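You operate a simulated robot arm through the tools that you are given. There is no shell and no other tool. Be economical: measure what you need, move in short steps, check, and stop when the job is done.

You run a simulated robot arm. Do the job below in one go: nothing can be reset, and whatever is moved stays where it is left.

JOB
Wind all the loose gold ribbon on to the green reel.
Fine: the full reel goes on the tray; brass arm to HOLD for the winding, back to FREE after.

It is judged by the outcome, as a careful person would: the job done as asked, and still so three seconds after it is handed in. It fails if anything else is knocked over, pushed out of place, dropped, spilled or broken.

ROBOT AND FRAMES
A 5-joint arm with a two-finger parallel gripper, fixed in place. Base frame: the origin is at the foot of the arm, x ahead of it, y to its left, z up; the work surface is at about z = 0.012. Readings come in m, rad, newtons and seconds.
With the tool pointing down near the work surface it reaches from about 0.26 to 0.68 m from the base axis. Its first joint turns from -1.152 to 1.152 rad. The tool tilts only in the upright plane through the base axis and itself; it spins freely about its own axis. Payload 2.9 kg.
The tool frame sits at the grasp point between the pads (the TCP): z along the fingers, y along the line on which they close. The tips reach 0.03 m beyond it. Largest opening 0.11 m; finger width 0.02, thickness 0.01; the body of the gripper, 0.048 by 0.112 m, starts 0.055 m behind the TCP.
Orientation is told as [roll, pitch, yaw] about the base's x, y, z axes, in that order, counted from this pose: with the fingers straight down and closing along the base's y, the tool's x points along the base's -x, its y along +y and its z along -z.

CONTROLS
- The arm moves only by the tool nudge_tool. Its argument "series" is a list of rows, each a list of 3 entries, a list of its own where there are three numbers: the finger opening in mm, from 0 to 110, then the shift along the tool's x, y, z in units of 50 mm (1.0 is 50 mm), then the turn, a rotation vector about the tool's x, y, z in units of 5 degrees (1.0 is 5 degrees). In form: [[grip, [tx, ty, tz], [ax, ay, az]], ...]. A call has 1 to 20 rows; each row shifts and turns the commanded pose from where the row before left it, along the tool's axes as they then stand. A call with a number of a shift or a turn outside -1 to 1 is refused whole. A row lasts 0.2 s, in which the tool goes at most 0.05 m and 0.15 rad; a call with a longer step from one row to the next is refused whole, and so is a gripper value outside its range. A pose out of reach is approached as far as the arm can. The call stops where the force on the tool passes 40 N (or 10 N more than at its start, if that is more) or the arm is blocked; 0.2 s more then pass. Each finger travels about 0.108 m/s and halts on what it meets, pressing with about 34 N; the grip force reading is that of the motor and also rises with nothing between the fingers. The clock runs only during rows and for 0.2 s after the last one: add rows that do not move to give the fingers time. The reply holds the time, the measured pose of the TCP, the force on the tool along the base axes, the opening and the grip force, in the units named above and with some noise.
- Cameras (640 x 400 px; columns grow to the right, rows downward): "scene" is fixed at [0.0245, -0.4402, 0.6136]; the picture's right is [0.87, -0.49, 0.00], its down [-0.22, -0.40, -0.89] and it looks along [0.43, 0.77, -0.46] (base axes); focal length 323 px, centre (320, 200). "wrist" rides on the gripper at [-0.036, 0, -0.057] in the tool frame; the picture's right is [0.00, -1.00, 0.00], its down [0.97, 0.00, -0.24] and it looks along [0.24, 0.00, 0.97] (tool axes); focal length 218 px, centre (320, 200).
- get_image(camera): a new picture of that camera. The clock stands still meanwhile.
- pixel_to_xyz(camera, pixels): for up to 12 pixels [column, row] of the newest picture of that camera ("zoom" is the newest enlarged one), the place [x, y, z] in the base frame of the surface seen there, good to about 0.003 m. The clock stands still meanwhile.
- enlarge(camera, box): a new picture of the part [left, top, right, bottom] of that camera's present view, enlarged. The clock stands still meanwhile.
- hand_in(): hands the job in; it is judged then, once.

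Go step by step. Measure first, check grasps and placings, and put right what went wrong. The budget is 80 turns and 54 pictures, counting those below and the enlarged ones. Unless the task says otherwise, let go and move clear before handing in, and close with one line.

The tools are called after "Call:" as name(argument=value, ...) on one line, values as JSON. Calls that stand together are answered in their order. nudge_tool: Moves the arm, as the interface text tells. Its arguments: {"type":"object","properties":{"series":{"type":"array","items":{"type":"array"}}},"required":["series"]} The other tools are called the same way: get_image (camera) takes a picture; pixel_to_xyz (camera, pixels) gives the place of the surface under pixels of a picture; enlarge (camera, box) takes an enlarged picture of a part of a camera's view; hand_in () hands the job in.

At the start:

```text
time_s: 0.0
tool_pos: [0.3792, 0.22, 0.3708]
tcp_rot: [0.0, 0.001, -0.002]
wrist_force: [1.2, -0.4, -0.2]
width: 0.1101
grip_force: 0.1
```

scene: 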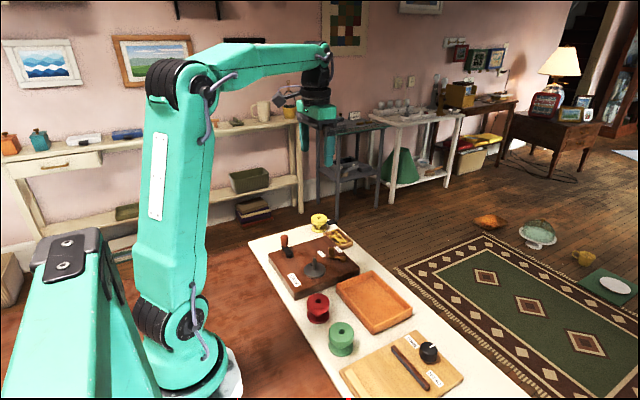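
wrist: 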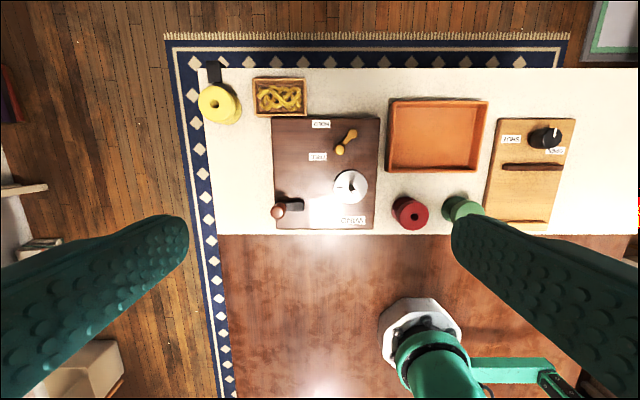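

The wrist picture shows a dark board with a spindle (350,187), a crank (278,210), a brass lever (345,140), a ribbon box (278,97), and reels at (218,103), (410,212), (462,208). I'll enlarge these areas to read the labels.

Call:
enlarge(camera="wrist", box=[190, 60, 390, 240])

Call:
enlarge(camera="scene", box=[250, 200, 480, 400])

Call:
enlarge(camera="scene", box=[260, 200, 380, 300])

```text
2.22 times, centred on (290, 150) of wrist
```

zoom: 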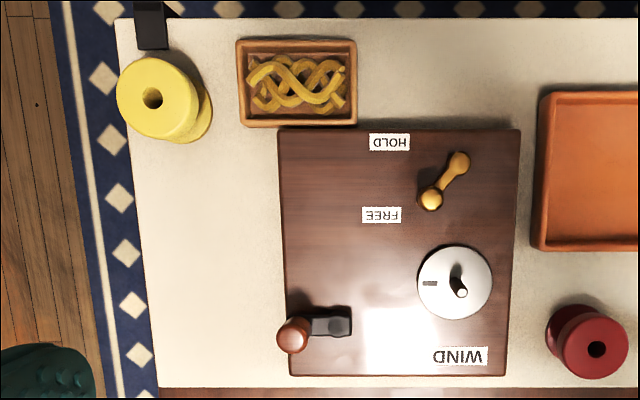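

```text
2.00 times, centred on (365, 300) of scene
```

zoom: 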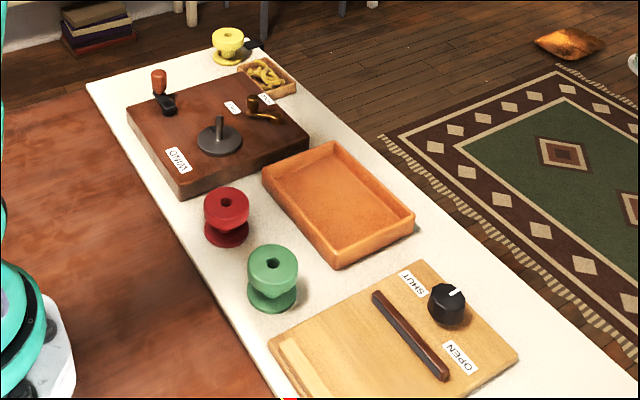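

```text
4.00 times, centred on (320, 250) of scene
```

zoom: 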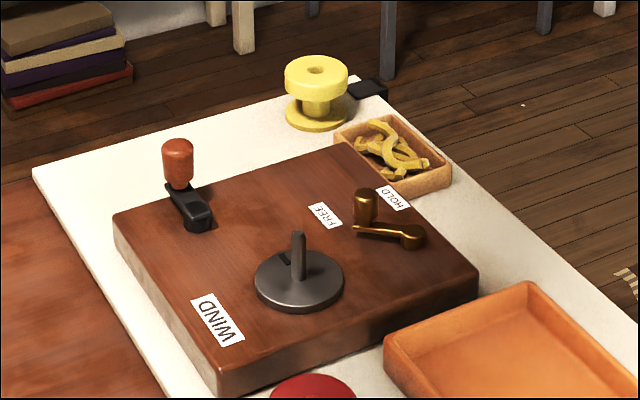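

The WIND, HOLD and FREE labels are readable, and the lever has a tall knob end and a pivot end. I'll measure the key points in the wrist view.

Call:
enlarge(camera="wrist", box=[260, 105, 400, 240])

Call:
pixel_to_xyz(camera="wrist", pixels=[[278, 211], [298, 205], [340, 149], [350, 134], [352, 188], [340, 187], [320, 124], [317, 157], [350, 221], [290, 170], [462, 207], [412, 212]])

Call:
pixel_to_xyz(camera="scene", pixels=[[342, 328], [328, 334], [354, 334], [376, 302], [337, 289], [413, 306], [371, 333], [319, 217], [328, 245], [320, 257], [286, 237], [351, 258]])

```text
2.96 times, centred on (330, 172) of wrist
```

zoom: 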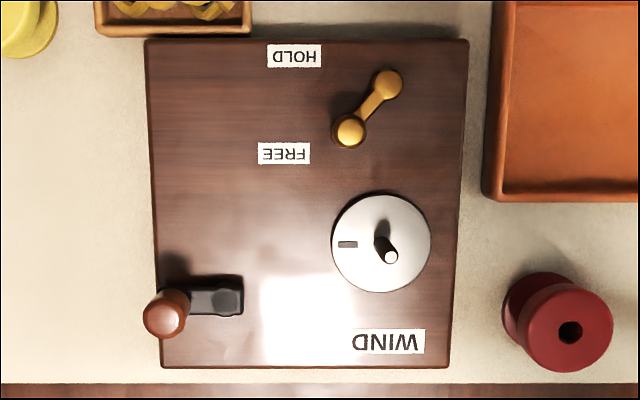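

```text
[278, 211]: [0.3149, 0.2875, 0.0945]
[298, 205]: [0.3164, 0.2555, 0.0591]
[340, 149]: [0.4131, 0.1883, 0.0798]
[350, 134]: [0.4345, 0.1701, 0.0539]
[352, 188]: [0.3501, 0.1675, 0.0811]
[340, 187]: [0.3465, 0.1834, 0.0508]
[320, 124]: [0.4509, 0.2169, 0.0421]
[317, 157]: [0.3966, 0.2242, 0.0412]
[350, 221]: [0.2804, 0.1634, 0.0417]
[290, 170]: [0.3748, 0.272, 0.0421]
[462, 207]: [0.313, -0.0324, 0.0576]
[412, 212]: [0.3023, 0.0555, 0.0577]
```

```text
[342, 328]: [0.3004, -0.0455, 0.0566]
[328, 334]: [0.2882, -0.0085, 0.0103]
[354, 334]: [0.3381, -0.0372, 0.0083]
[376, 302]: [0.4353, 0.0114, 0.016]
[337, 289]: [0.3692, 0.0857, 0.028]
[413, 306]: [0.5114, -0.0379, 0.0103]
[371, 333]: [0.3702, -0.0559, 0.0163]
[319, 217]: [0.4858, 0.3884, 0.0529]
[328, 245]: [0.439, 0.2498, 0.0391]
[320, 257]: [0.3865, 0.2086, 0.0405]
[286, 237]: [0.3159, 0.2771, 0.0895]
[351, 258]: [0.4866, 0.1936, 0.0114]
```

The crank hub is near (0.316,0.256), its knob near (0.315,0.288), the spindle near (0.350,0.168), and the lever pivot near (0.434,0.170). I'll lower the camera over the machine for a closer look.

Call:
nudge_tool(series=[[110, [0, 0, 0.9], [0, 0, 0]], [110, [0, 0, 0.9], [0, 0, 0]], [110, [0, 0, 0.9], [0, 0, 0]], [110, [0, 0, 0], [0, 0, 0]]])

Call:
get_image(camera="wrist")

```text
time_s: 1.0
tool_pos: [0.3798, 0.2208, 0.2355]
tcp_rot: [0.0, -0.002, 0.001]
wrist_force: [-0.8, -0.3, 0.4]
width: 0.11
grip_force: 0.1
```

```text
47 pictures are left
```

wrist: 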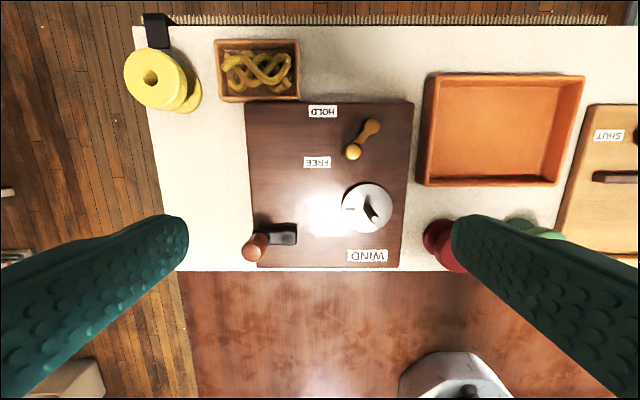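

Call:
enlarge(camera="wrist", box=[235, 90, 415, 275])

Call:
pixel_to_xyz(camera="wrist", pixels=[[253, 250], [290, 235], [353, 153], [371, 127], [371, 213], [344, 208], [388, 207], [366, 185], [366, 231], [322, 111], [317, 161], [366, 255]])

Call:
enlarge(camera="wrist", box=[110, 0, 310, 125])

```text
2.16 times, centred on (325, 182) of wrist
```

zoom: 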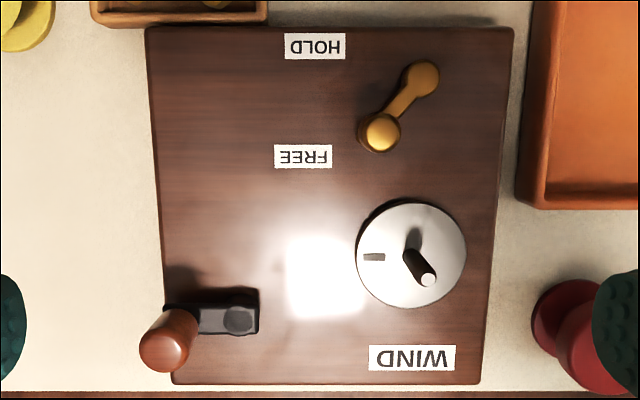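

```text
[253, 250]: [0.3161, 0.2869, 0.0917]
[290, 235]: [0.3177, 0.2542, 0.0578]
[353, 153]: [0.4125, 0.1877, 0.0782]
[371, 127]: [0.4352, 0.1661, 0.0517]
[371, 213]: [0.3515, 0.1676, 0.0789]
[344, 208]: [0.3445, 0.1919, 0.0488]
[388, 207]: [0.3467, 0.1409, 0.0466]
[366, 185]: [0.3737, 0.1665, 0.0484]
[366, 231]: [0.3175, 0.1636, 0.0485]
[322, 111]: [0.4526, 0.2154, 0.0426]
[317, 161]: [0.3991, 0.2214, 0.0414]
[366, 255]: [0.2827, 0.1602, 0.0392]
```

```text
3.20 times, centred on (210, 62) of wrist
```

zoom: 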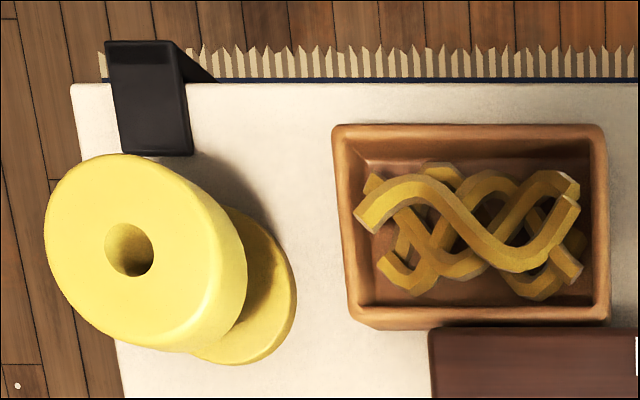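

The spindle disc is about 56 mm wide with its top at z 0.048, and the pin rises to 0.08. Next I'll move over the green reel to look at its shape.

Call:
nudge_tool(series=[[110, [0.2, -0.85, 0], [0, 0, 0]], [110, [0.2, -0.85, 0], [0, 0, 0]], [110, [0.2, -0.85, 0], [0, 0, 0]], [110, [0.2, -0.85, 0], [0, 0, 0]], [110, [0.2, -0.85, 0], [0, 0, 0]], [80, [0.2, -0.85, 0.5], [0, 0, 0]], [80, [0, 0, 0.5], [0, 0, 0]], [80, [0, 0, 0], [0, 0, 0]]])

Call:
get_image(camera="wrist")

Call:
enlarge(camera="wrist", box=[240, 130, 400, 230])

```text
refused: row 6 steps farther than a row can; nothing moved
```

```text
44 pictures are left
```

wrist: 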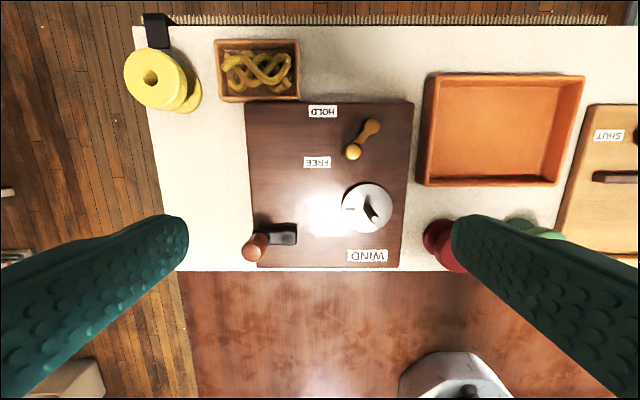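

```text
4.00 times, centred on (320, 180) of wrist
```

zoom: 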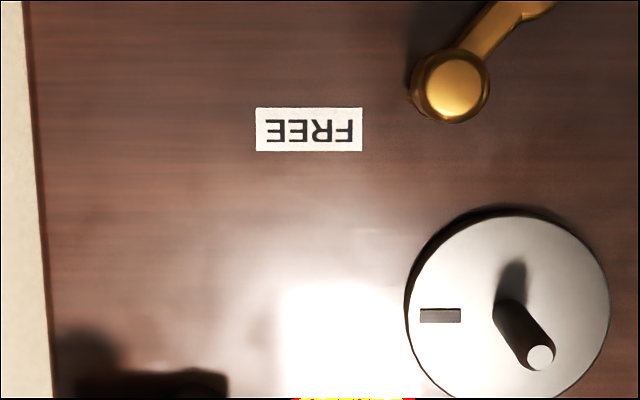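

The combined step in row 6 was too long, so nothing moved. I'll split it into separate rows.

Call:
nudge_tool(series=[[110, [0.2, -0.85, 0], [0, 0, 0]], [110, [0.2, -0.85, 0], [0, 0, 0]], [110, [0.2, -0.85, 0], [0, 0, 0]], [110, [0.2, -0.85, 0], [0, 0, 0]], [110, [0.2, -0.85, 0], [0, 0, 0]], [80, [0.2, -0.85, 0], [0, 0, 0]], [80, [0, 0, 0.5], [0, 0, 0]], [80, [0, 0, 0.5], [0, 0, 0]], [80, [0, 0, 0], [0, 0, 0]]])

Call:
get_image(camera="wrist")

Call:
enlarge(camera="wrist", box=[220, 130, 420, 255])

```text
time_s: 3.0
tool_pos: [0.3201, -0.0361, 0.1855]
tcp_rot: [0.001, 0.0, 0.002]
wrist_force: [0.0, -0.6, 0.3]
width: 0.0803
grip_force: 0.2
```

```text
42 pictures are left
```

wrist: 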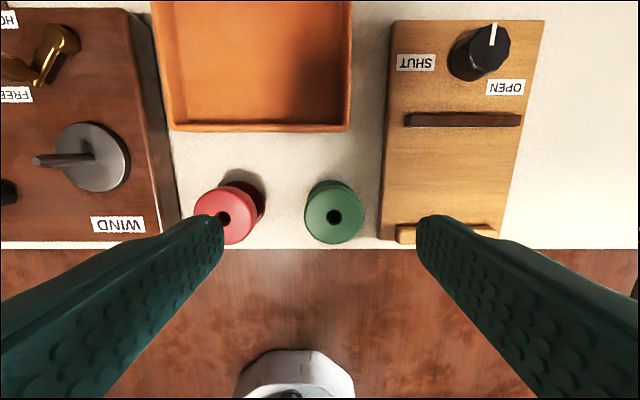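

```text
3.20 times, centred on (320, 192) of wrist
```

zoom: 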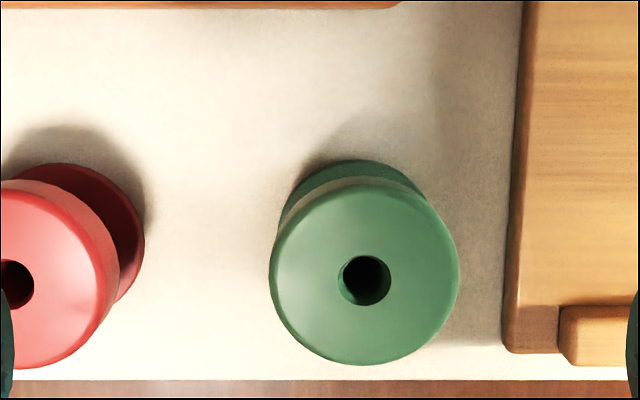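

Call:
pixel_to_xyz(camera="zoom", pixels=[[276, 275], [453, 275], [364, 200], [364, 355], [385, 275], [343, 275], [310, 240], [410, 320], [320, 320], [400, 240]])

Call:
pixel_to_xyz(camera="wrist", pixels=[[165, 130], [352, 130], [250, 60], [260, 100], [223, 200], [480, 55], [462, 118], [455, 232], [405, 235]])

```text
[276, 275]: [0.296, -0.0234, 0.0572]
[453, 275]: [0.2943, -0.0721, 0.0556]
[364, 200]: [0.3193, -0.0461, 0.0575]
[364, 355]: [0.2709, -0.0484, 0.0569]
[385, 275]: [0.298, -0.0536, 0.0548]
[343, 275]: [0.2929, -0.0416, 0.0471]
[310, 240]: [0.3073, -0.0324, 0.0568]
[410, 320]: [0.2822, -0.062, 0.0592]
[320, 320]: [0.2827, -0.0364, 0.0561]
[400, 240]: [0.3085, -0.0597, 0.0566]
```

```text
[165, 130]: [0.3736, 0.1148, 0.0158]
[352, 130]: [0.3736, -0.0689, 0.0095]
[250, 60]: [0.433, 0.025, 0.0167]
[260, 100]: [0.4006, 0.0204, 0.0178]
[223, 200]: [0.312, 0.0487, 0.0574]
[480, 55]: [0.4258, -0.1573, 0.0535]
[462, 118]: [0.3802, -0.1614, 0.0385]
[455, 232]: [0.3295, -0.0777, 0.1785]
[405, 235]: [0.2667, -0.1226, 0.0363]
```

The green reel is centred at (0.2955,-0.048), about 49 mm across, with its top at z 0.057. I'll centre over it and spin the tool 60° so the fingers miss the board at y≈-0.09.

Call:
nudge_tool(series=[[75, [0.49, -0.24, 0], [0, 0, 0]], [75, [0, 0, 0], [0, 0, 1]], [75, [0, 0, 0], [0, 0, 1]], [75, [0, 0, 0], [0, 0, 1]], [75, [0, 0, 0], [0, 0, 1]], [75, [0, 0, 0], [0, 0, 1]], [75, [0, 0, 0], [0, 0, 1]], [75, [0, 0, 0], [0, 0, 1]], [75, [0, 0, 0], [0, 0, 1]], [75, [0, 0, 0], [0, 0, 1]], [75, [0, 0, 0], [0, 0, 1]], [75, [0, 0, 0], [0, 0, 1]], [75, [0, 0, 0], [0, 0, 1]], [75, [0, 0, 0.7], [0, 0, 0]], [75, [0, 0, 0.5], [0, 0, 0]], [75, [0, 0, 0], [0, 0, 0]]])

Call:
get_image(camera="wrist")

```text
time_s: 6.4
tool_pos: [0.2964, -0.0478, 0.1258]
tcp_rot: [0.0, -0.001, -1.047]
wrist_force: [0.4, 0.7, -0.4]
width: 0.0749
grip_force: 0.0
```

```text
40 pictures are left
```

wrist: 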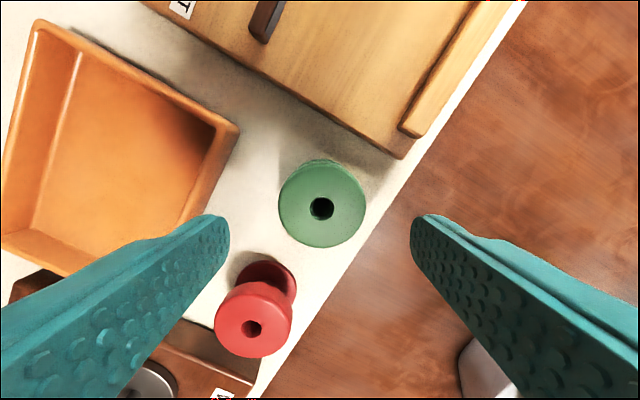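

The reel hole at (321,208) is where the tool axis meets the reel top, so we're centred. I'll go down to z≈0.05 and close.

Call:
nudge_tool(series=[[75, [0, 0, 0.5], [0, 0, 0]], [75, [0, 0, 0.5], [0, 0, 0]], [75, [0, 0, 0.5], [0, 0, 0]], [75, [0, 0, 0], [0, 0, 0]], [40, [0, 0, 0], [0, 0, 0]], [40, [0, 0, 0], [0, 0, 0]], [40, [0, 0, 0], [0, 0, 0]]])

```text
time_s: 8.0
tool_pos: [0.2955, -0.0483, 0.0508]
tcp_rot: [-0.001, 0.0, -1.047]
wrist_force: [0.5, 0.4, 0.6]
width: 0.0578
grip_force: 33.7
```

The grip reads 33.7 N at a width of 58 mm, so the reel is held. I'll lift it and look.

Call:
nudge_tool(series=[[40, [0, 0, -0.3], [0, 0, 0]], [40, [0, 0, -0.5], [0, 0, 0]], [40, [0, 0, -0.8], [0, 0, 0]], [40, [0, 0, -0.8], [0, 0, 0]], [40, [0, 0, 0], [0, 0, 0]]])

Call:
get_image(camera="wrist")

Call:
enlarge(camera="scene", box=[260, 200, 460, 400])

```text
time_s: 9.2
tool_pos: [0.2955, -0.048, 0.1721]
tcp_rot: [-0.001, -0.001, -1.048]
wrist_force: [-0.1, -0.7, -0.1]
width: 0.058
grip_force: 33.7
```

```text
39 pictures are left
```

wrist: 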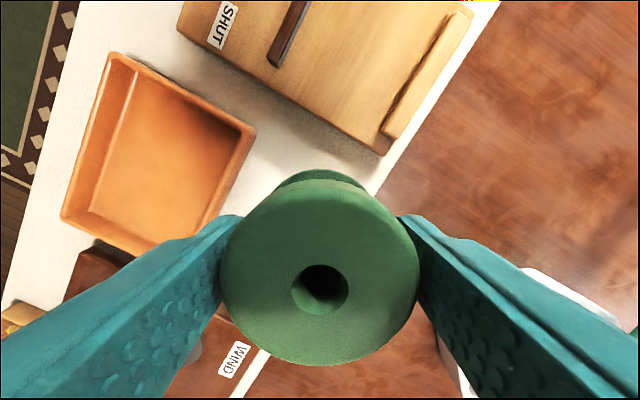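

```text
2.00 times, centred on (360, 300) of scene
```

zoom: 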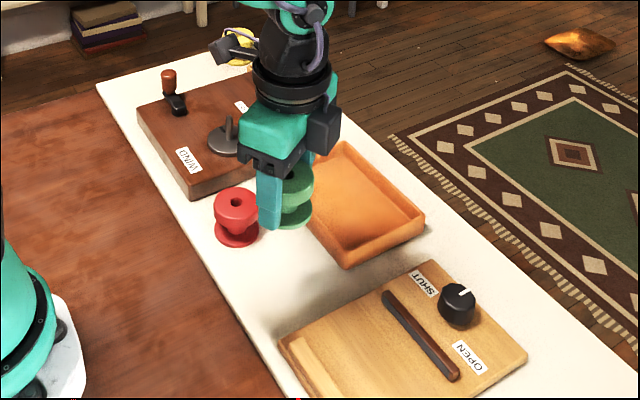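

The reel is held, with its hole at (320,291), about 1 mm from the tool axis. I'll spin back to yaw 0, carry it just short of the spindle, and locate the pin precisely.

Call:
nudge_tool(series=[[40, [0, 0, 0], [0, 0, -1]], [40, [0, 0, 0], [0, 0, -1]], [40, [0, 0, 0], [0, 0, -1]], [40, [0, 0, 0], [0, 0, -1]], [40, [0, 0, 0], [0, 0, -1]], [40, [0, 0, 0], [0, 0, -1]], [40, [0, 0, 0], [0, 0, -1]], [40, [0, 0, 0], [0, 0, -1]], [40, [0, 0, 0], [0, 0, -1]], [40, [0, 0, 0], [0, 0, -1]], [40, [0, 0, 0], [0, 0, -1]], [40, [0, 0, 0], [0, 0, -1]], [40, [0.21, 0.4, 0], [0, 0, 0]], [40, [0, 0.8, 0], [0, 0, 0]], [40, [0, 0.8, 0], [0, 0, 0]], [40, [0, 0.8, 0], [0, 0, 0]], [40, [0, 0.8, 0], [0, 0, 0]], [40, [0, 0.67, 0], [0, 0, 0]], [40, [0, 0, 0], [0, 0, 0]]])

Call:
get_image(camera="wrist")

Call:
enlarge(camera="scene", box=[260, 200, 380, 300])

```text
time_s: 13.2
tool_pos: [0.2851, 0.1663, 0.1694]
tcp_rot: [0.0, 0.0, 0.001]
wrist_force: [0.8, -0.4, 0.0]
width: 0.0576
grip_force: 34.2
```

```text
37 pictures are left
```

wrist: 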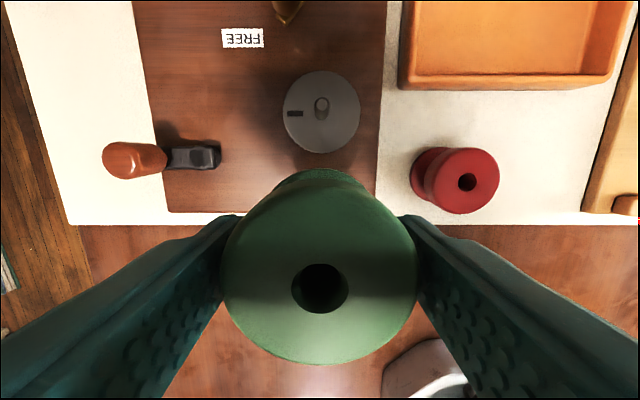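

```text
4.00 times, centred on (320, 250) of scene
```

zoom: 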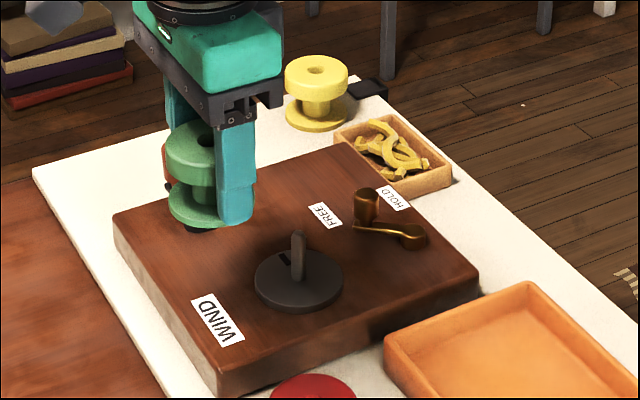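

The pin appears nearly end-on at (322,105), just ahead of the reel. I'll enlarge it to refine its position.

Call:
enlarge(camera="wrist", box=[270, 60, 370, 160])

Call:
pixel_to_xyz(camera="wrist", pixels=[[321, 103], [322, 113], [285, 112], [358, 112], [321, 73], [321, 151], [295, 114]])

```text
4.00 times, centred on (320, 110) of wrist
```

zoom: 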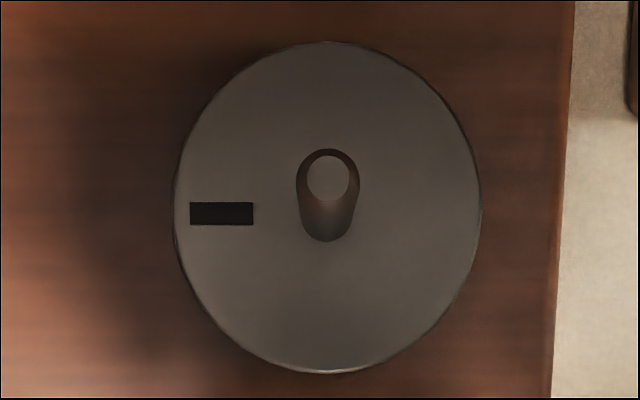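

```text
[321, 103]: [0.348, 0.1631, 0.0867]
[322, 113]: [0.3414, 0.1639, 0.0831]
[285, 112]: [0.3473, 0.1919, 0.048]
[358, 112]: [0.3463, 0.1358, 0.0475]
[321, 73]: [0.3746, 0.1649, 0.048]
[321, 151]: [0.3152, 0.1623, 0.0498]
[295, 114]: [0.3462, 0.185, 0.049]
```

The pin is at (0.345,0.1647) and the held reel's hole is about 1 mm towards the base from the tool centre. I'll move over the pin and stop just above its tip.

Call:
nudge_tool(series=[[40, [-0.6, -0.03, 0], [0, 0, 0]], [40, [-0.62, 0, 0], [0, 0, 0]], [40, [0, 0, 0.3], [0, 0, 0]], [40, [0, 0, 0.4], [0, 0, 0]], [40, [0, 0, 0], [0, 0, 0]]])

Call:
enlarge(camera="scene", box=[280, 200, 370, 290])

Call:
get_image(camera="wrist")

```text
time_s: 14.4
tool_pos: [0.3467, 0.1652, 0.1355]
tcp_rot: [-0.001, 0.0, 0.001]
wrist_force: [-0.2, -0.3, -0.4]
width: 0.058
grip_force: 34.0
```

```text
4.44 times, centred on (325, 245) of scene
```

zoom: 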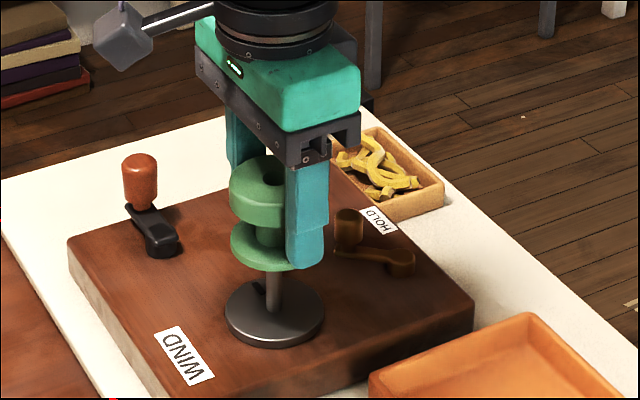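

```text
33 pictures are left
```

wrist: 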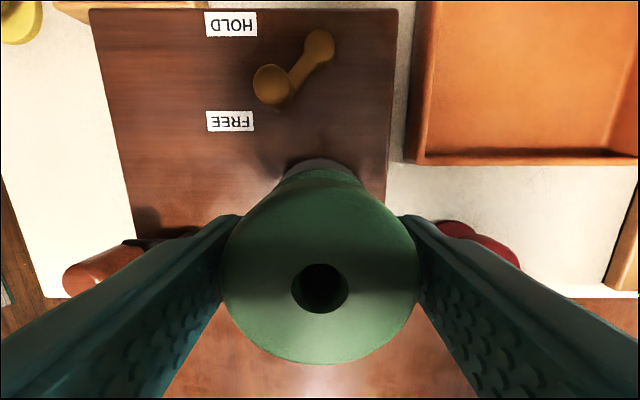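

The reel sits directly above the pin in the scene view, so I'll lower it in small steps.

Call:
nudge_tool(series=[[40, [0, 0, 0.2], [0, 0, 0]], [40, [0, 0, 0.15], [0, 0, 0]], [40, [0, 0, 0.15], [0, 0, 0]], [40, [0, 0, 0.15], [0, 0, 0]], [40, [0, 0, 0.15], [0, 0, 0]], [40, [0, 0, 0.1], [0, 0, 0]], [40, [0, 0, 0], [0, 0, 0]]])

Call:
enlarge(camera="scene", box=[280, 200, 370, 290])

```text
time_s: 16.0
tool_pos: [0.3459, 0.1637, 0.0916]
tcp_rot: [-0.001, 0.0, 0.0]
wrist_force: [-7.4, -2.4, 22.4]
width: 0.0578
grip_force: 34.2
```

```text
4.44 times, centred on (325, 245) of scene
```

zoom: 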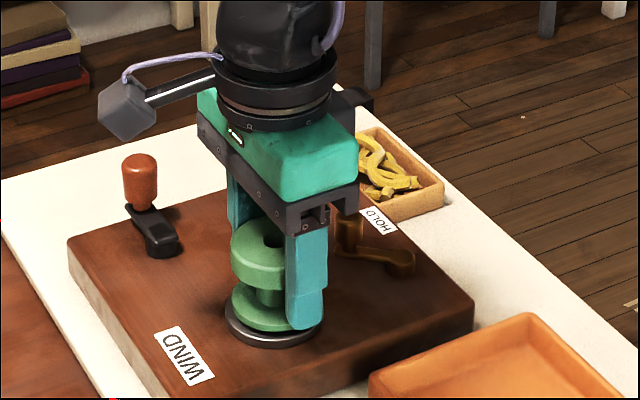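

The force is 22 N upward at z 0.0916 and the reel looks down on the disc. I'll release it, rise, and check the seating.

Call:
nudge_tool(series=[[80, [0, 0, -0.05], [0, 0, 0]], [80, [0, 0, 0], [0, 0, 0]], [80, [0, 0, -0.4], [0, 0, 0]], [80, [0, 0, -0.8], [0, 0, 0]], [80, [0, 0, -0.8], [0, 0, 0]], [80, [0, 0, 0], [0, 0, 0]]])

Call:
get_image(camera="wrist")

Call:
enlarge(camera="scene", box=[280, 200, 370, 290])

Call:
enlarge(camera="wrist", box=[250, 120, 390, 260])

```text
time_s: 17.4
tool_pos: [0.3454, 0.1636, 0.1926]
tcp_rot: [0.0, 0.0, 0.001]
wrist_force: [0.3, -0.2, 0.9]
width: 0.0803
grip_force: 0.0
```

```text
31 pictures are left
```

wrist: 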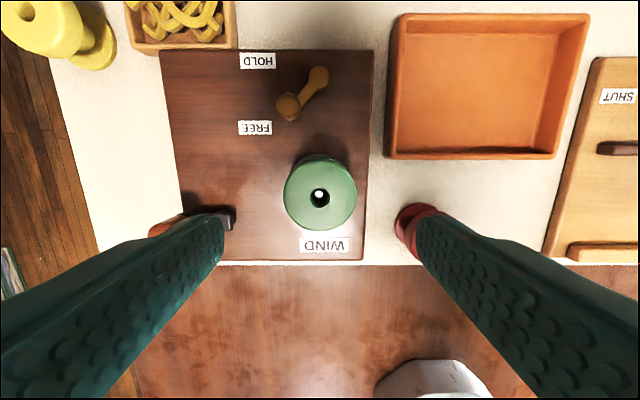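

```text
4.44 times, centred on (325, 245) of scene
```

zoom: 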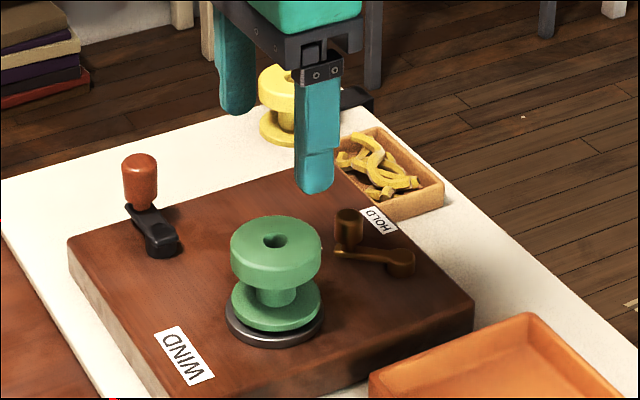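

```text
2.86 times, centred on (320, 190) of wrist
```

zoom: 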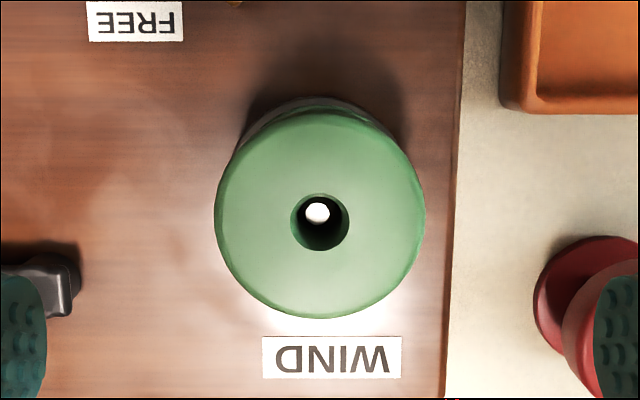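

The pin shows through the hole at (319,195). I'll check that the top is level and at the right height, and re-measure the crank and lever.

Call:
pixel_to_xyz(camera="zoom", pixels=[[235, 210], [405, 210], [320, 135], [320, 295], [250, 160], [390, 280]])

Call:
pixel_to_xyz(camera="wrist", pixels=[[289, 107], [318, 77], [302, 92], [257, 61], [255, 128], [275, 107], [303, 107]])

```text
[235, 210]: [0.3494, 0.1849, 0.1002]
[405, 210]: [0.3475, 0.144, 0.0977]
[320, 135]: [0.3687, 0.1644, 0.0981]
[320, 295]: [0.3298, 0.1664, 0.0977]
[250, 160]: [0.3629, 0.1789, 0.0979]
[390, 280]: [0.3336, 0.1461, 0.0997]
```

```text
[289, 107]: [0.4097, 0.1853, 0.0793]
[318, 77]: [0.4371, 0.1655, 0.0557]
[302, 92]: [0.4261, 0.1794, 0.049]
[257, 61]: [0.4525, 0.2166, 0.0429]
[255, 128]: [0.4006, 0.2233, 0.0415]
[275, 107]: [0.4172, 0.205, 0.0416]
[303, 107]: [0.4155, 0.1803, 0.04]
```

The reel top is at z≈0.098, about 4–5 mm higher than expected if it were fully seated, so it may be resting on the disc's small key. I'll look closely at the gap and at the undersides of the reels.

Call:
enlarge(camera="scene", box=[304, 240, 334, 280])

Call:
enlarge(camera="wrist", box=[280, 145, 360, 235])

```text
10.00 times, centred on (319, 260) of scene
```

zoom: 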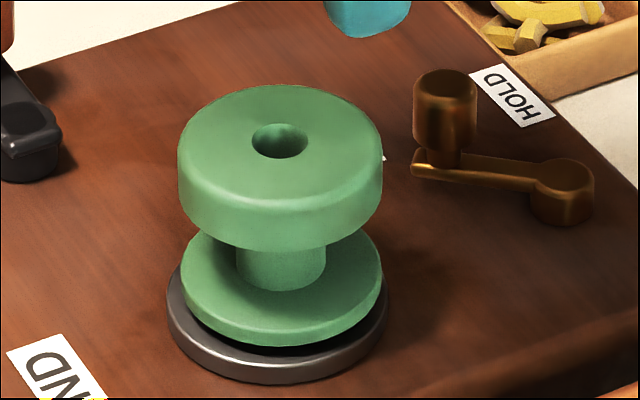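

```text
4.44 times, centred on (320, 190) of wrist
```

zoom: 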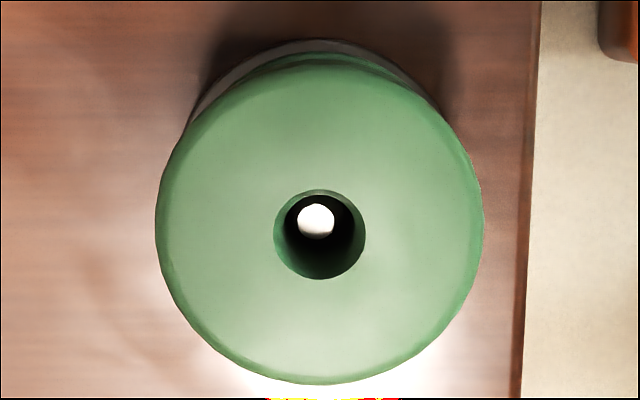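

A dark gap shows under the lower flange, so the reel is probably sitting on the disc's key with its notch out of line. I'll grip it again, press lightly, and turn it slowly until it drops.

Call:
nudge_tool(series=[[80, [0, 0, 0.8], [0, 0, 0]], [80, [0, 0, 0.8], [0, 0, 0]], [80, [0, 0, 0.38], [0, 0, 0]], [80, [0, 0, 0], [0, 0, 0]], [40, [0, 0, 0], [0, 0, 0]], [40, [0, 0, 0], [0, 0, 0]], [40, [0, 0, 0], [0, 0, 0]], [40, [0, 0, 0.03], [0, 0, 0]], [40, [0, 0, 0], [0, 0, 0]]])

```text
time_s: 19.4
tool_pos: [0.3463, 0.164, 0.0922]
tcp_rot: [0.001, 0.001, -0.001]
wrist_force: [-0.6, 0.6, 0.6]
width: 0.0577
grip_force: 34.3
```

Call:
nudge_tool(series=[[40, [0, 0, 0.02], [0, 0, 0]], [40, [0, 0, 0.02], [0, 0, 0]], [40, [0, 0, 0], [0, 0, 0]]])

```text
time_s: 20.2
tool_pos: [0.3463, 0.1639, 0.0907]
tcp_rot: [0.001, -0.001, 0.0]
wrist_force: [-1.8, 3.7, 0.6]
width: 0.0579
grip_force: 34.0
```

Call:
nudge_tool(series=[[40, [0, 0, 0.02], [0, 0, 0]], [40, [0, 0, 0.02], [0, 0, 0]], [40, [0, 0, 0], [0, 0, 0]]])

```text
time_s: 21.0
tool_pos: [0.346, 0.1647, 0.0899]
tcp_rot: [0.0, -0.001, -0.002]
wrist_force: [-12.9, -1.3, 30.9]
width: 0.0576
grip_force: 33.7
```

Contact now gives 31 N up and -13 N in x, which suggests the hole is rubbing the +x side. I'll ease 1 mm towards -x and then start the slow turn.

Call:
nudge_tool(series=[[40, [0.02, 0, -0.01], [0, 0, 0]], [40, [0, 0, 0], [0, 0, 0]]])

```text
time_s: 21.6
tool_pos: [0.3465, 0.1637, 0.0901]
tcp_rot: [0.001, -0.004, -0.001]
wrist_force: [-0.1, -1.3, 21.4]
width: 0.0579
grip_force: 34.2
```

Lateral force is gone and about 21 N still presses down at z 0.090. I'll turn 30° and watch for a drop.

Call:
nudge_tool(series=[[40, [0, 0, 0], [0, 0, 0.6]], [40, [0, 0, 0], [0, 0, 0.6]], [40, [0, 0, 0], [0, 0, 0.6]], [40, [0, 0, 0], [0, 0, 0.6]], [40, [0, 0, 0], [0, 0, 0.6]], [40, [0, 0, 0], [0, 0, 0.6]], [40, [0, 0, 0], [0, 0, 0.6]], [40, [0, 0, 0], [0, 0, 0.6]], [40, [0, 0, 0], [0, 0, 0.6]], [40, [0, 0, 0], [0, 0, 0.6]]])

Call:
enlarge(camera="scene", box=[280, 210, 360, 290])

```text
time_s: 23.8
tool_pos: [0.3455, 0.1641, 0.0896]
tcp_rot: [0.003, -0.003, -0.524]
wrist_force: [15.2, -17.1, 18.5]
width: 0.0577
grip_force: 34.4
```

```text
5.00 times, centred on (320, 250) of scene
```

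zoom: 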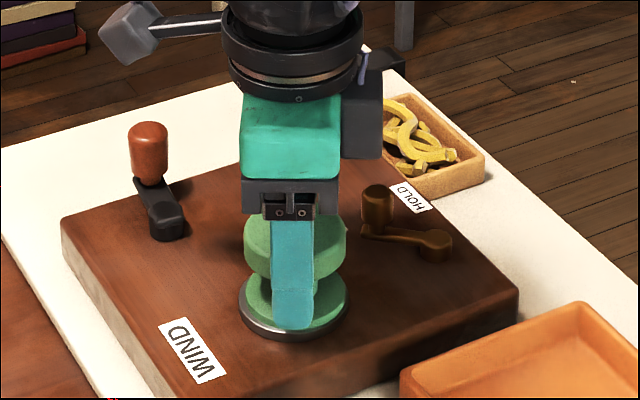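

No drop after 30° (z 0.0896), but the side force grew to (15,-17) N. I'll relieve it by shifting 1 mm and keep turning.

Call:
nudge_tool(series=[[40, [-0.02, -0.006, 0], [0, 0, 0]], [40, [0, 0, 0], [0, 0, 0.6]], [40, [0, 0, 0], [0, 0, 0.6]], [40, [0, 0, 0], [0, 0, 0.6]], [40, [0, 0, 0], [0, 0, 0.6]], [40, [0, 0, 0], [0, 0, 0.6]], [40, [0, 0, 0], [0, 0, 0]]])

```text
time_s: 25.4
tool_pos: [0.3455, 0.1632, 0.0884]
tcp_rot: [0.001, 0.0, -0.785]
wrist_force: [-10.7, 17.4, 25.6]
width: 0.0581
grip_force: 34.5
```

z reads 0.0884 and the side force has flipped, which fits stick friction under the pressing load. I'll ease the load slightly and sweep another 54°.

Call:
nudge_tool(series=[[40, [0.01, 0.002, -0.005], [0, 0, 0]], [40, [0, 0, 0], [0, 0, 0.6]], [40, [0, 0, 0], [0, 0, 0.6]], [40, [0, 0, 0], [0, 0, 0.6]], [40, [0, 0, 0], [0, 0, 0.6]], [40, [0, 0, 0], [0, 0, 0.6]], [40, [0, 0, 0], [0, 0, 0.6]], [40, [0, 0, 0], [0, 0, 0.6]], [40, [0, 0, 0], [0, 0, 0.6]], [40, [0, 0, 0], [0, 0, 0.6]], [40, [0, 0, 0], [0, 0, 0.6]], [40, [0, 0, 0], [0, 0, 0.6]], [40, [0, 0, 0], [0, 0, 0.6]], [40, [0, 0, 0], [0, 0, 0.6]], [40, [0, 0, 0], [0, 0, 0.6]], [40, [0, 0, 0], [0, 0, 0.6]], [40, [0, 0, 0], [0, 0, 0.6]], [40, [0, 0, 0], [0, 0, 0.6]], [40, [0, 0, 0], [0, 0, 0.6]], [40, [0, 0, 0], [0, 0, 0]]])

Call:
enlarge(camera="scene", box=[280, 210, 360, 290])

```text
time_s: 29.6
tool_pos: [0.3461, 0.165, 0.0894]
tcp_rot: [0.001, 0.0, -1.73]
wrist_force: [0.7, -0.8, 0.0]
width: 0.0578
grip_force: 33.7
```

```text
5.00 times, centred on (320, 250) of scene
```

zoom: 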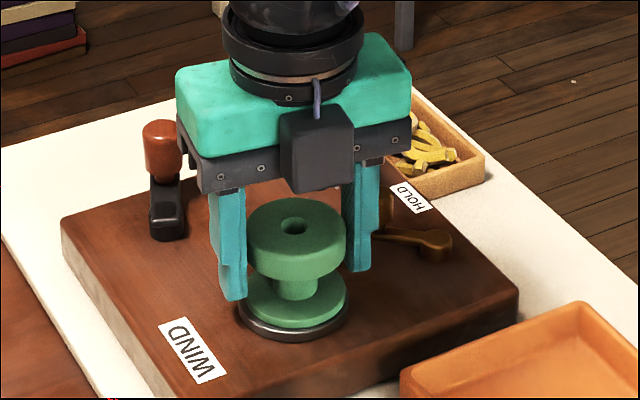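

The vertical force fell to zero and the crank has moved (its knob is now at (162,145)), so the key has caught the notch. I'll press down to seat it.

Call:
nudge_tool(series=[[40, [0, 0, 0.02], [0, 0, 0]], [40, [0, 0, 0.02], [0, 0, 0]], [40, [0, 0, 0.02], [0, 0, 0]], [40, [0, 0, 0], [0, 0, 0]]])

```text
time_s: 30.6
tool_pos: [0.3446, 0.1637, 0.0875]
tcp_rot: [0.002, 0.002, -1.729]
wrist_force: [-11.2, 3.3, 33.3]
width: 0.0577
grip_force: 33.3
```

Call:
nudge_tool(series=[[40, [0, 0, -0.02], [0, 0, 0]], [80, [0, 0, 0], [0, 0, 0]], [80, [0, 0, 0], [0, 0, 0]], [80, [0, 0, -0.5], [0, 0, 0]], [80, [0, 0, -0.8], [0, 0, 0]], [80, [0, 0, -0.8], [0, 0, 0]], [80, [0, 0, 0], [0, 0, 0]]])

Call:
enlarge(camera="scene", box=[304, 240, 334, 280])

Call:
get_image(camera="wrist")

```text
time_s: 32.2
tool_pos: [0.3459, 0.1637, 0.1937]
tcp_rot: [0.0, 0.0, -1.728]
wrist_force: [-0.1, 0.5, -0.2]
width: 0.0801
grip_force: 0.1
```

```text
10.00 times, centred on (319, 260) of scene
```

zoom: 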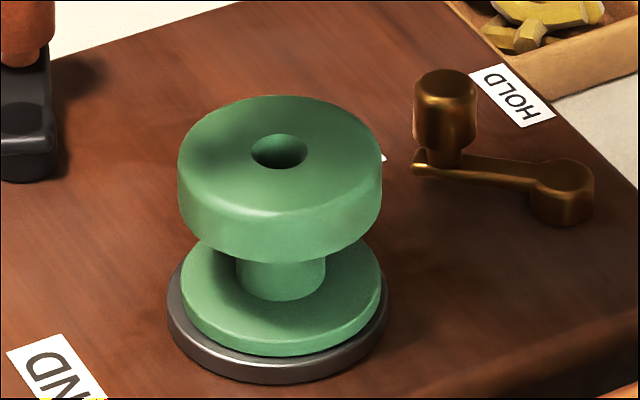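

```text
23 pictures are left
```

wrist: 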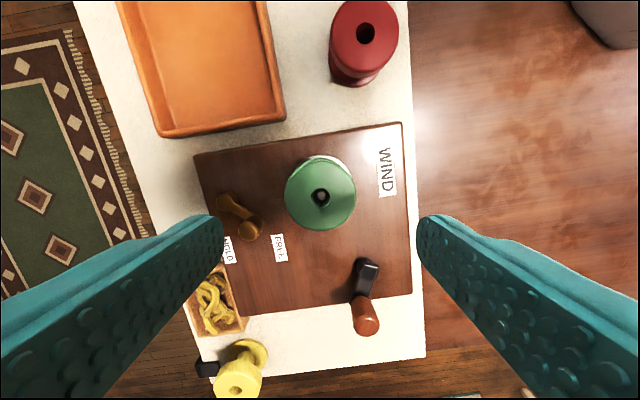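

The reel has dropped about 4–5 mm and now sits flush on the disc. Next is the brass lever: I'll turn the tool to yaw -39°, centre over its knob near (0.4085,0.187), and check.

Call:
nudge_tool(series=[[45, [0, 0, 0], [0, 0, -1]], [45, [0, 0, 0], [0, 0, -1]], [45, [0, 0, 0], [0, 0, -1]], [45, [0, 0, 0], [0, 0, -1]], [45, [0, 0, 0], [0, 0, -1]], [45, [0, 0, 0], [0, 0, -1]], [45, [0, 0, 0], [0, 0, -1]], [45, [0, 0, 0], [0, 0, -1]], [45, [0, 0, 0], [0, 0, -1]], [45, [0, 0, 0], [0, 0, -1]], [45, [0, 0, 0], [0, 0, -1]], [45, [0, 0, 0], [0, 0, -1]], [45, [-0.34, 0.575, 0], [0, 0, 0]], [45, [-0.34, 0.575, 0], [0, 0, 0]], [45, [0, 0, 0.6], [0, 0, 0]], [45, [0, 0, 0.4], [0, 0, 0]], [45, [0, 0, 0], [0, 0, 0]]])

Call:
get_image(camera="wrist")

```text
time_s: 35.8
tool_pos: [0.408, 0.1884, 0.1418]
tcp_rot: [0.0, -0.001, -0.68]
wrist_force: [0.1, 0.0, 1.1]
width: 0.0449
grip_force: 0.2
```

```text
22 pictures are left
```

wrist: 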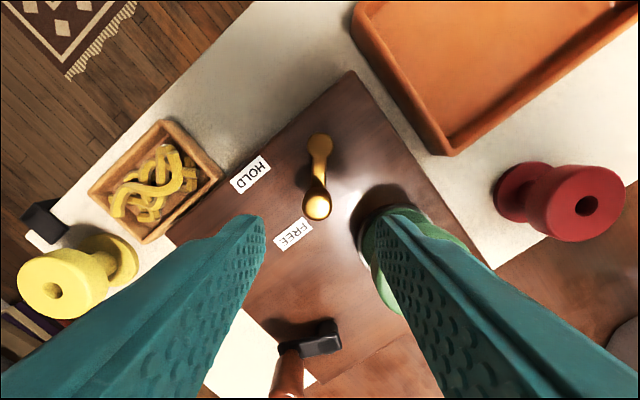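

The knob top at (317,207) is within 2 mm of the tool axis. I'll correct that, descend to z≈0.088, and close on it.

Call:
nudge_tool(series=[[45, [-0.04, 0.034, 0], [0, 0, 0]], [45, [0, 0, 0.5], [0, 0, 0]], [45, [0, 0, 0.4], [0, 0, 0]], [45, [0, 0, 0.17], [0, 0, 0]], [45, [0, 0, 0], [0, 0, 0]], [5, [0, 0, 0], [0, 0, 0]], [5, [0, 0, 0], [0, 0, 0]], [5, [0, 0, 0], [0, 0, 0]]])

```text
time_s: 37.6
tool_pos: [0.4103, 0.1867, 0.0893]
tcp_rot: [0.004, 0.001, -0.68]
wrist_force: [6.8, 7.4, -6.5]
width: 0.0174
grip_force: 44.8
```

The knob is held (17 mm wide). I'll swing it clockwise about the pivot in 5° steps, half of the way first.

Call:
nudge_tool(series=[[5, [-0.0025, 0.058, 0], [0, 0, 1]], [5, [-0.0025, 0.058, 0], [0, 0, 1]], [5, [-0.0025, 0.058, 0], [0, 0, 1]], [5, [-0.0025, 0.058, 0], [0, 0, 1]], [5, [-0.0025, 0.058, 0], [0, 0, 1]], [5, [-0.0025, 0.058, 0], [0, 0, 1]], [5, [-0.0025, 0.058, 0], [0, 0, 1]], [5, [0, 0, 0], [0, 0, 0]]])

```text
time_s: 39.4
tool_pos: [0.429, 0.198, 0.0892]
tcp_rot: [-0.002, -0.001, -1.295]
wrist_force: [7.7, -13.0, 3.4]
width: 0.0173
grip_force: 45.1
```

Call:
nudge_tool(series=[[5, [-0.01, 0, 0], [0, 0, 0]], [5, [-0.0035, 0.057, 0], [0, 0, 1]], [5, [-0.0035, 0.057, 0], [0, 0, 1]], [5, [-0.0035, 0.057, 0], [0, 0, 1]], [5, [-0.0035, 0.057, 0], [0, 0, 1]], [5, [-0.0035, 0.057, 0], [0, 0, 1]], [5, [0, 0, 0], [0, 0, 0]]])

Call:
enlarge(camera="scene", box=[290, 200, 380, 290])

```text
time_s: 41.0
tool_pos: [0.4417, 0.1983, 0.089]
tcp_rot: [0.002, 0.0, -1.73]
wrist_force: [-2.7, -16.6, 21.3]
width: 0.0172
grip_force: 45.1
```

```text
4.44 times, centred on (335, 245) of scene
```

zoom: 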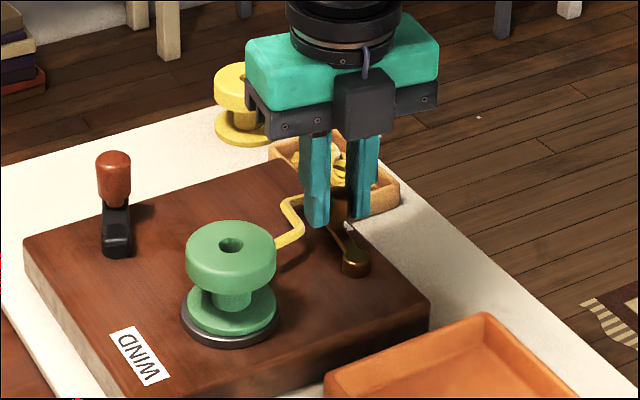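

A gold strand now runs from the box to the reel, so HOLD is taking effect. I'll push a little further to feel for the end stop.

Call:
nudge_tool(series=[[5, [-0.012, 0.057, -0.01], [0, 0, 1]], [5, [-0.0035, 0.057, 0], [0, 0, 1]], [5, [0, 0, 0], [0, 0, 0]]])

```text
time_s: 41.9
tool_pos: [0.4447, 0.1974, 0.0893]
tcp_rot: [-0.006, -0.006, -1.898]
wrist_force: [-9.6, 1.2, 4.9]
width: 0.0171
grip_force: 44.7
stopped in row 3: the force on the tool passed its limit (the readings are from after the stop); the commanded pose is now the measured one
```

It hit a stop at about 73°, in line with the HOLD label. I'll release with a small opening to avoid the strand, then rise and look.

Call:
nudge_tool(series=[[28, [0, 0, 0], [0, 0, 0]], [28, [0, 0, 0], [0, 0, 0]], [28, [0, 0, -0.5], [0, 0, 0]], [28, [0, 0, -0.9], [0, 0, 0]], [28, [0, 0, -0.9], [0, 0, 0]], [28, [0, 0, 0], [0, 0, 0]]])

Call:
get_image(camera="wrist")

Call:
enlarge(camera="scene", box=[270, 200, 370, 290])

```text
time_s: 43.3
tool_pos: [0.4455, 0.1998, 0.2045]
tcp_rot: [-0.002, -0.003, -1.898]
wrist_force: [0.5, 0.2, -0.2]
width: 0.028
grip_force: 0.1
```

```text
20 pictures are left
```

wrist: 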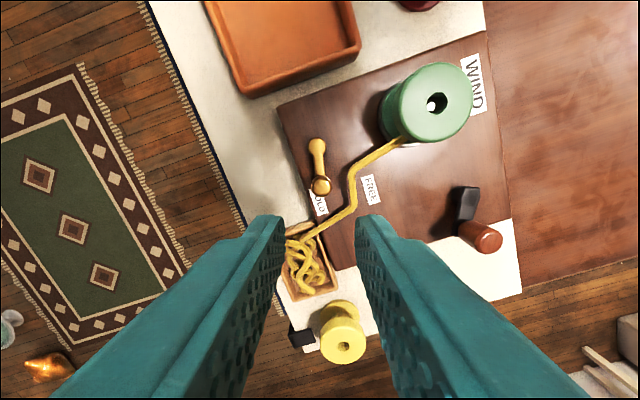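

```text
4.44 times, centred on (320, 245) of scene
```

zoom: 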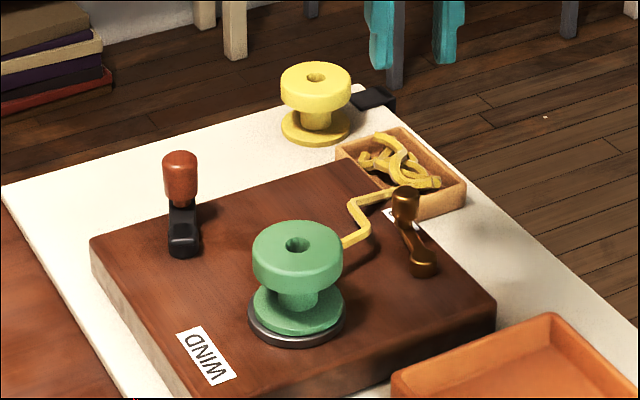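

Lever is at HOLD and the strand runs from the box to the reel. Now I'll measure the crank, with its knob at about (488,237).

Call:
pixel_to_xyz(camera="wrist", pixels=[[488, 238], [483, 235], [475, 228], [466, 190], [466, 210]])

Call:
pixel_to_xyz(camera="zoom", pixels=[[180, 155], [180, 190], [183, 205], [184, 240], [184, 222], [405, 190], [415, 265]])

```text
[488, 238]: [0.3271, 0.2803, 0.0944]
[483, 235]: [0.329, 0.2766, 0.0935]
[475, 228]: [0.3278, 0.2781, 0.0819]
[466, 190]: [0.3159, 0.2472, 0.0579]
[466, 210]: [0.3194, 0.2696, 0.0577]
```

```text
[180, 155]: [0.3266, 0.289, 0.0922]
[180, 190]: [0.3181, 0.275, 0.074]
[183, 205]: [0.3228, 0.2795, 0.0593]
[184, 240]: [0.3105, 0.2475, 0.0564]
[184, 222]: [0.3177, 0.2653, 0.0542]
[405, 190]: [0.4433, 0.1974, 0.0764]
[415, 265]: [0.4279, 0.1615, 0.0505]
```

The crank knob is now near (0.328,0.282) and its hub near (0.313,0.2575). I'll hover over the knob and look straight down.

Call:
nudge_tool(series=[[40, [0.2, -0.69, 0], [0, 0, 0]], [40, [0.2, -0.69, 0], [0, 0, 0]], [40, [0.2, -0.69, 0], [0, 0, 0]], [40, [0.2, -0.69, 0], [0, 0, 0]], [40, [0, 0, 0.5], [0, 0, 0]], [40, [0, 0, 0.5], [0, 0, 0]], [40, [0, 0, 0], [0, 0, 0]]])

Call:
get_image(camera="wrist")

```text
time_s: 44.9
tool_pos: [0.3266, 0.2806, 0.1542]
tcp_rot: [-0.003, -0.003, -1.9]
wrist_force: [0.7, -0.1, -0.2]
width: 0.0401
grip_force: 0.0
```

```text
18 pictures are left
```

wrist: 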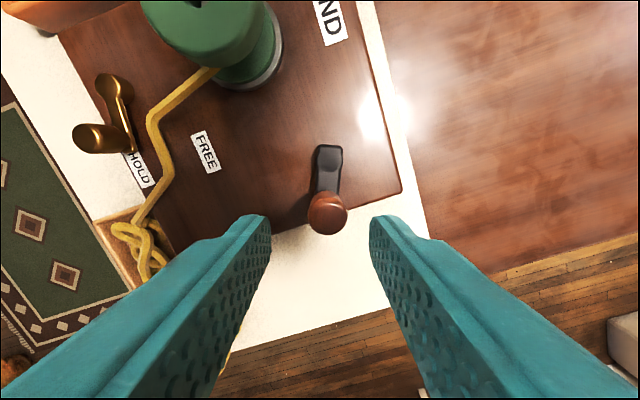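

The knob top is at (328,214), 4.5 mm off in tool -y, and the hub at about (329,160) gives a centre of (0.312,0.2576) and a radius near 28 mm. I'll centre, descend and grip the knob.

Call:
nudge_tool(series=[[40, [0.02, -0.09, 0], [0, 0, 0]], [40, [0, 0, 0.5], [0, 0, 0]], [40, [0, 0, 0.4], [0, 0, 0]], [40, [0, 0, 0.29], [0, 0, 0]], [40, [0, 0, 0], [0, 0, 0]], [10, [0, 0, 0], [0, 0, 0]], [10, [0, 0, 0], [0, 0, 0]], [10, [0, 0, 0], [0, 0, 0]]])

```text
time_s: 46.7
tool_pos: [0.3235, 0.2823, 0.0937]
tcp_rot: [-0.003, -0.004, -1.9]
wrist_force: [-0.7, 0.7, -5.9]
width: 0.0224
grip_force: 45.1
```

The knob is held at (0.3235,0.2823). I'll try a gentle 30° clockwise turn with fixed tool orientation and read the forces.

Call:
nudge_tool(series=[[10, [-0.019, 0.096, 0], [0, 0, 0]], [10, [-0.035, 0.091, 0], [0, 0, 0]], [10, [-0.05, 0.084, 0], [0, 0, 0]], [10, [0, 0, 0], [0, 0, 0]]])

```text
time_s: 47.7
tool_pos: [0.3352, 0.2727, 0.0939]
tcp_rot: [-0.004, -0.006, -1.9]
wrist_force: [0.3, 0.1, 0.6]
width: 0.0222
grip_force: 44.9
```

The crank moved freely with almost no force, tracking a 28 mm circle. I'll do a further half turn in 20° steps and check the ribbon.

Call:
nudge_tool(series=[[10, [-0.1402, 0.1348, 0], [0, 0, 0]], [10, [-0.1778, 0.0788, 0], [0, 0, 0]], [10, [-0.194, 0.0132, 0], [0, 0, 0]], [10, [-0.1868, -0.0539, 0], [0, 0, 0]], [10, [-0.1572, -0.1146, 0], [0, 0, 0]], [10, [-0.1085, -0.1614, 0], [0, 0, 0]], [10, [-0.0467, -0.1888, 0], [0, 0, 0]], [10, [0.0207, -0.1934, 0], [0, 0, 0]], [10, [0.0856, -0.1747, 0], [0, 0, 0]], [10, [0, 0, 0], [0, 0, 0]]])

Call:
enlarge(camera="scene", box=[270, 200, 370, 290])

```text
time_s: 48.6
tool_pos: [0.339, 0.2437, 0.0945]
tcp_rot: [0.002, 0.002, -1.905]
wrist_force: [0.7, -1.2, -1.7]
width: 0.0226
grip_force: 45.4
stopped in row 4: the force on the tool passed its limit (the readings are from after the stop); the commanded pose is now the measured one
```

```text
4.44 times, centred on (320, 245) of scene
```

zoom: 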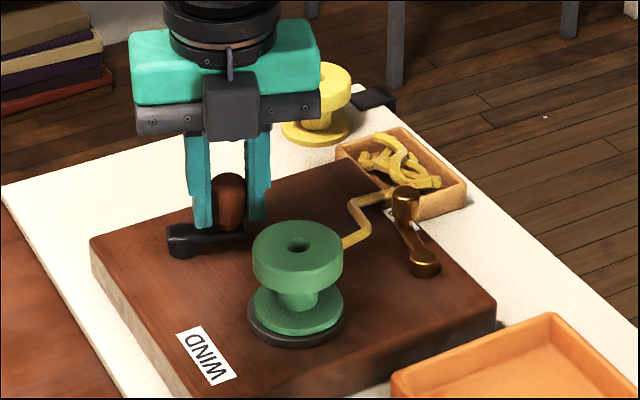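

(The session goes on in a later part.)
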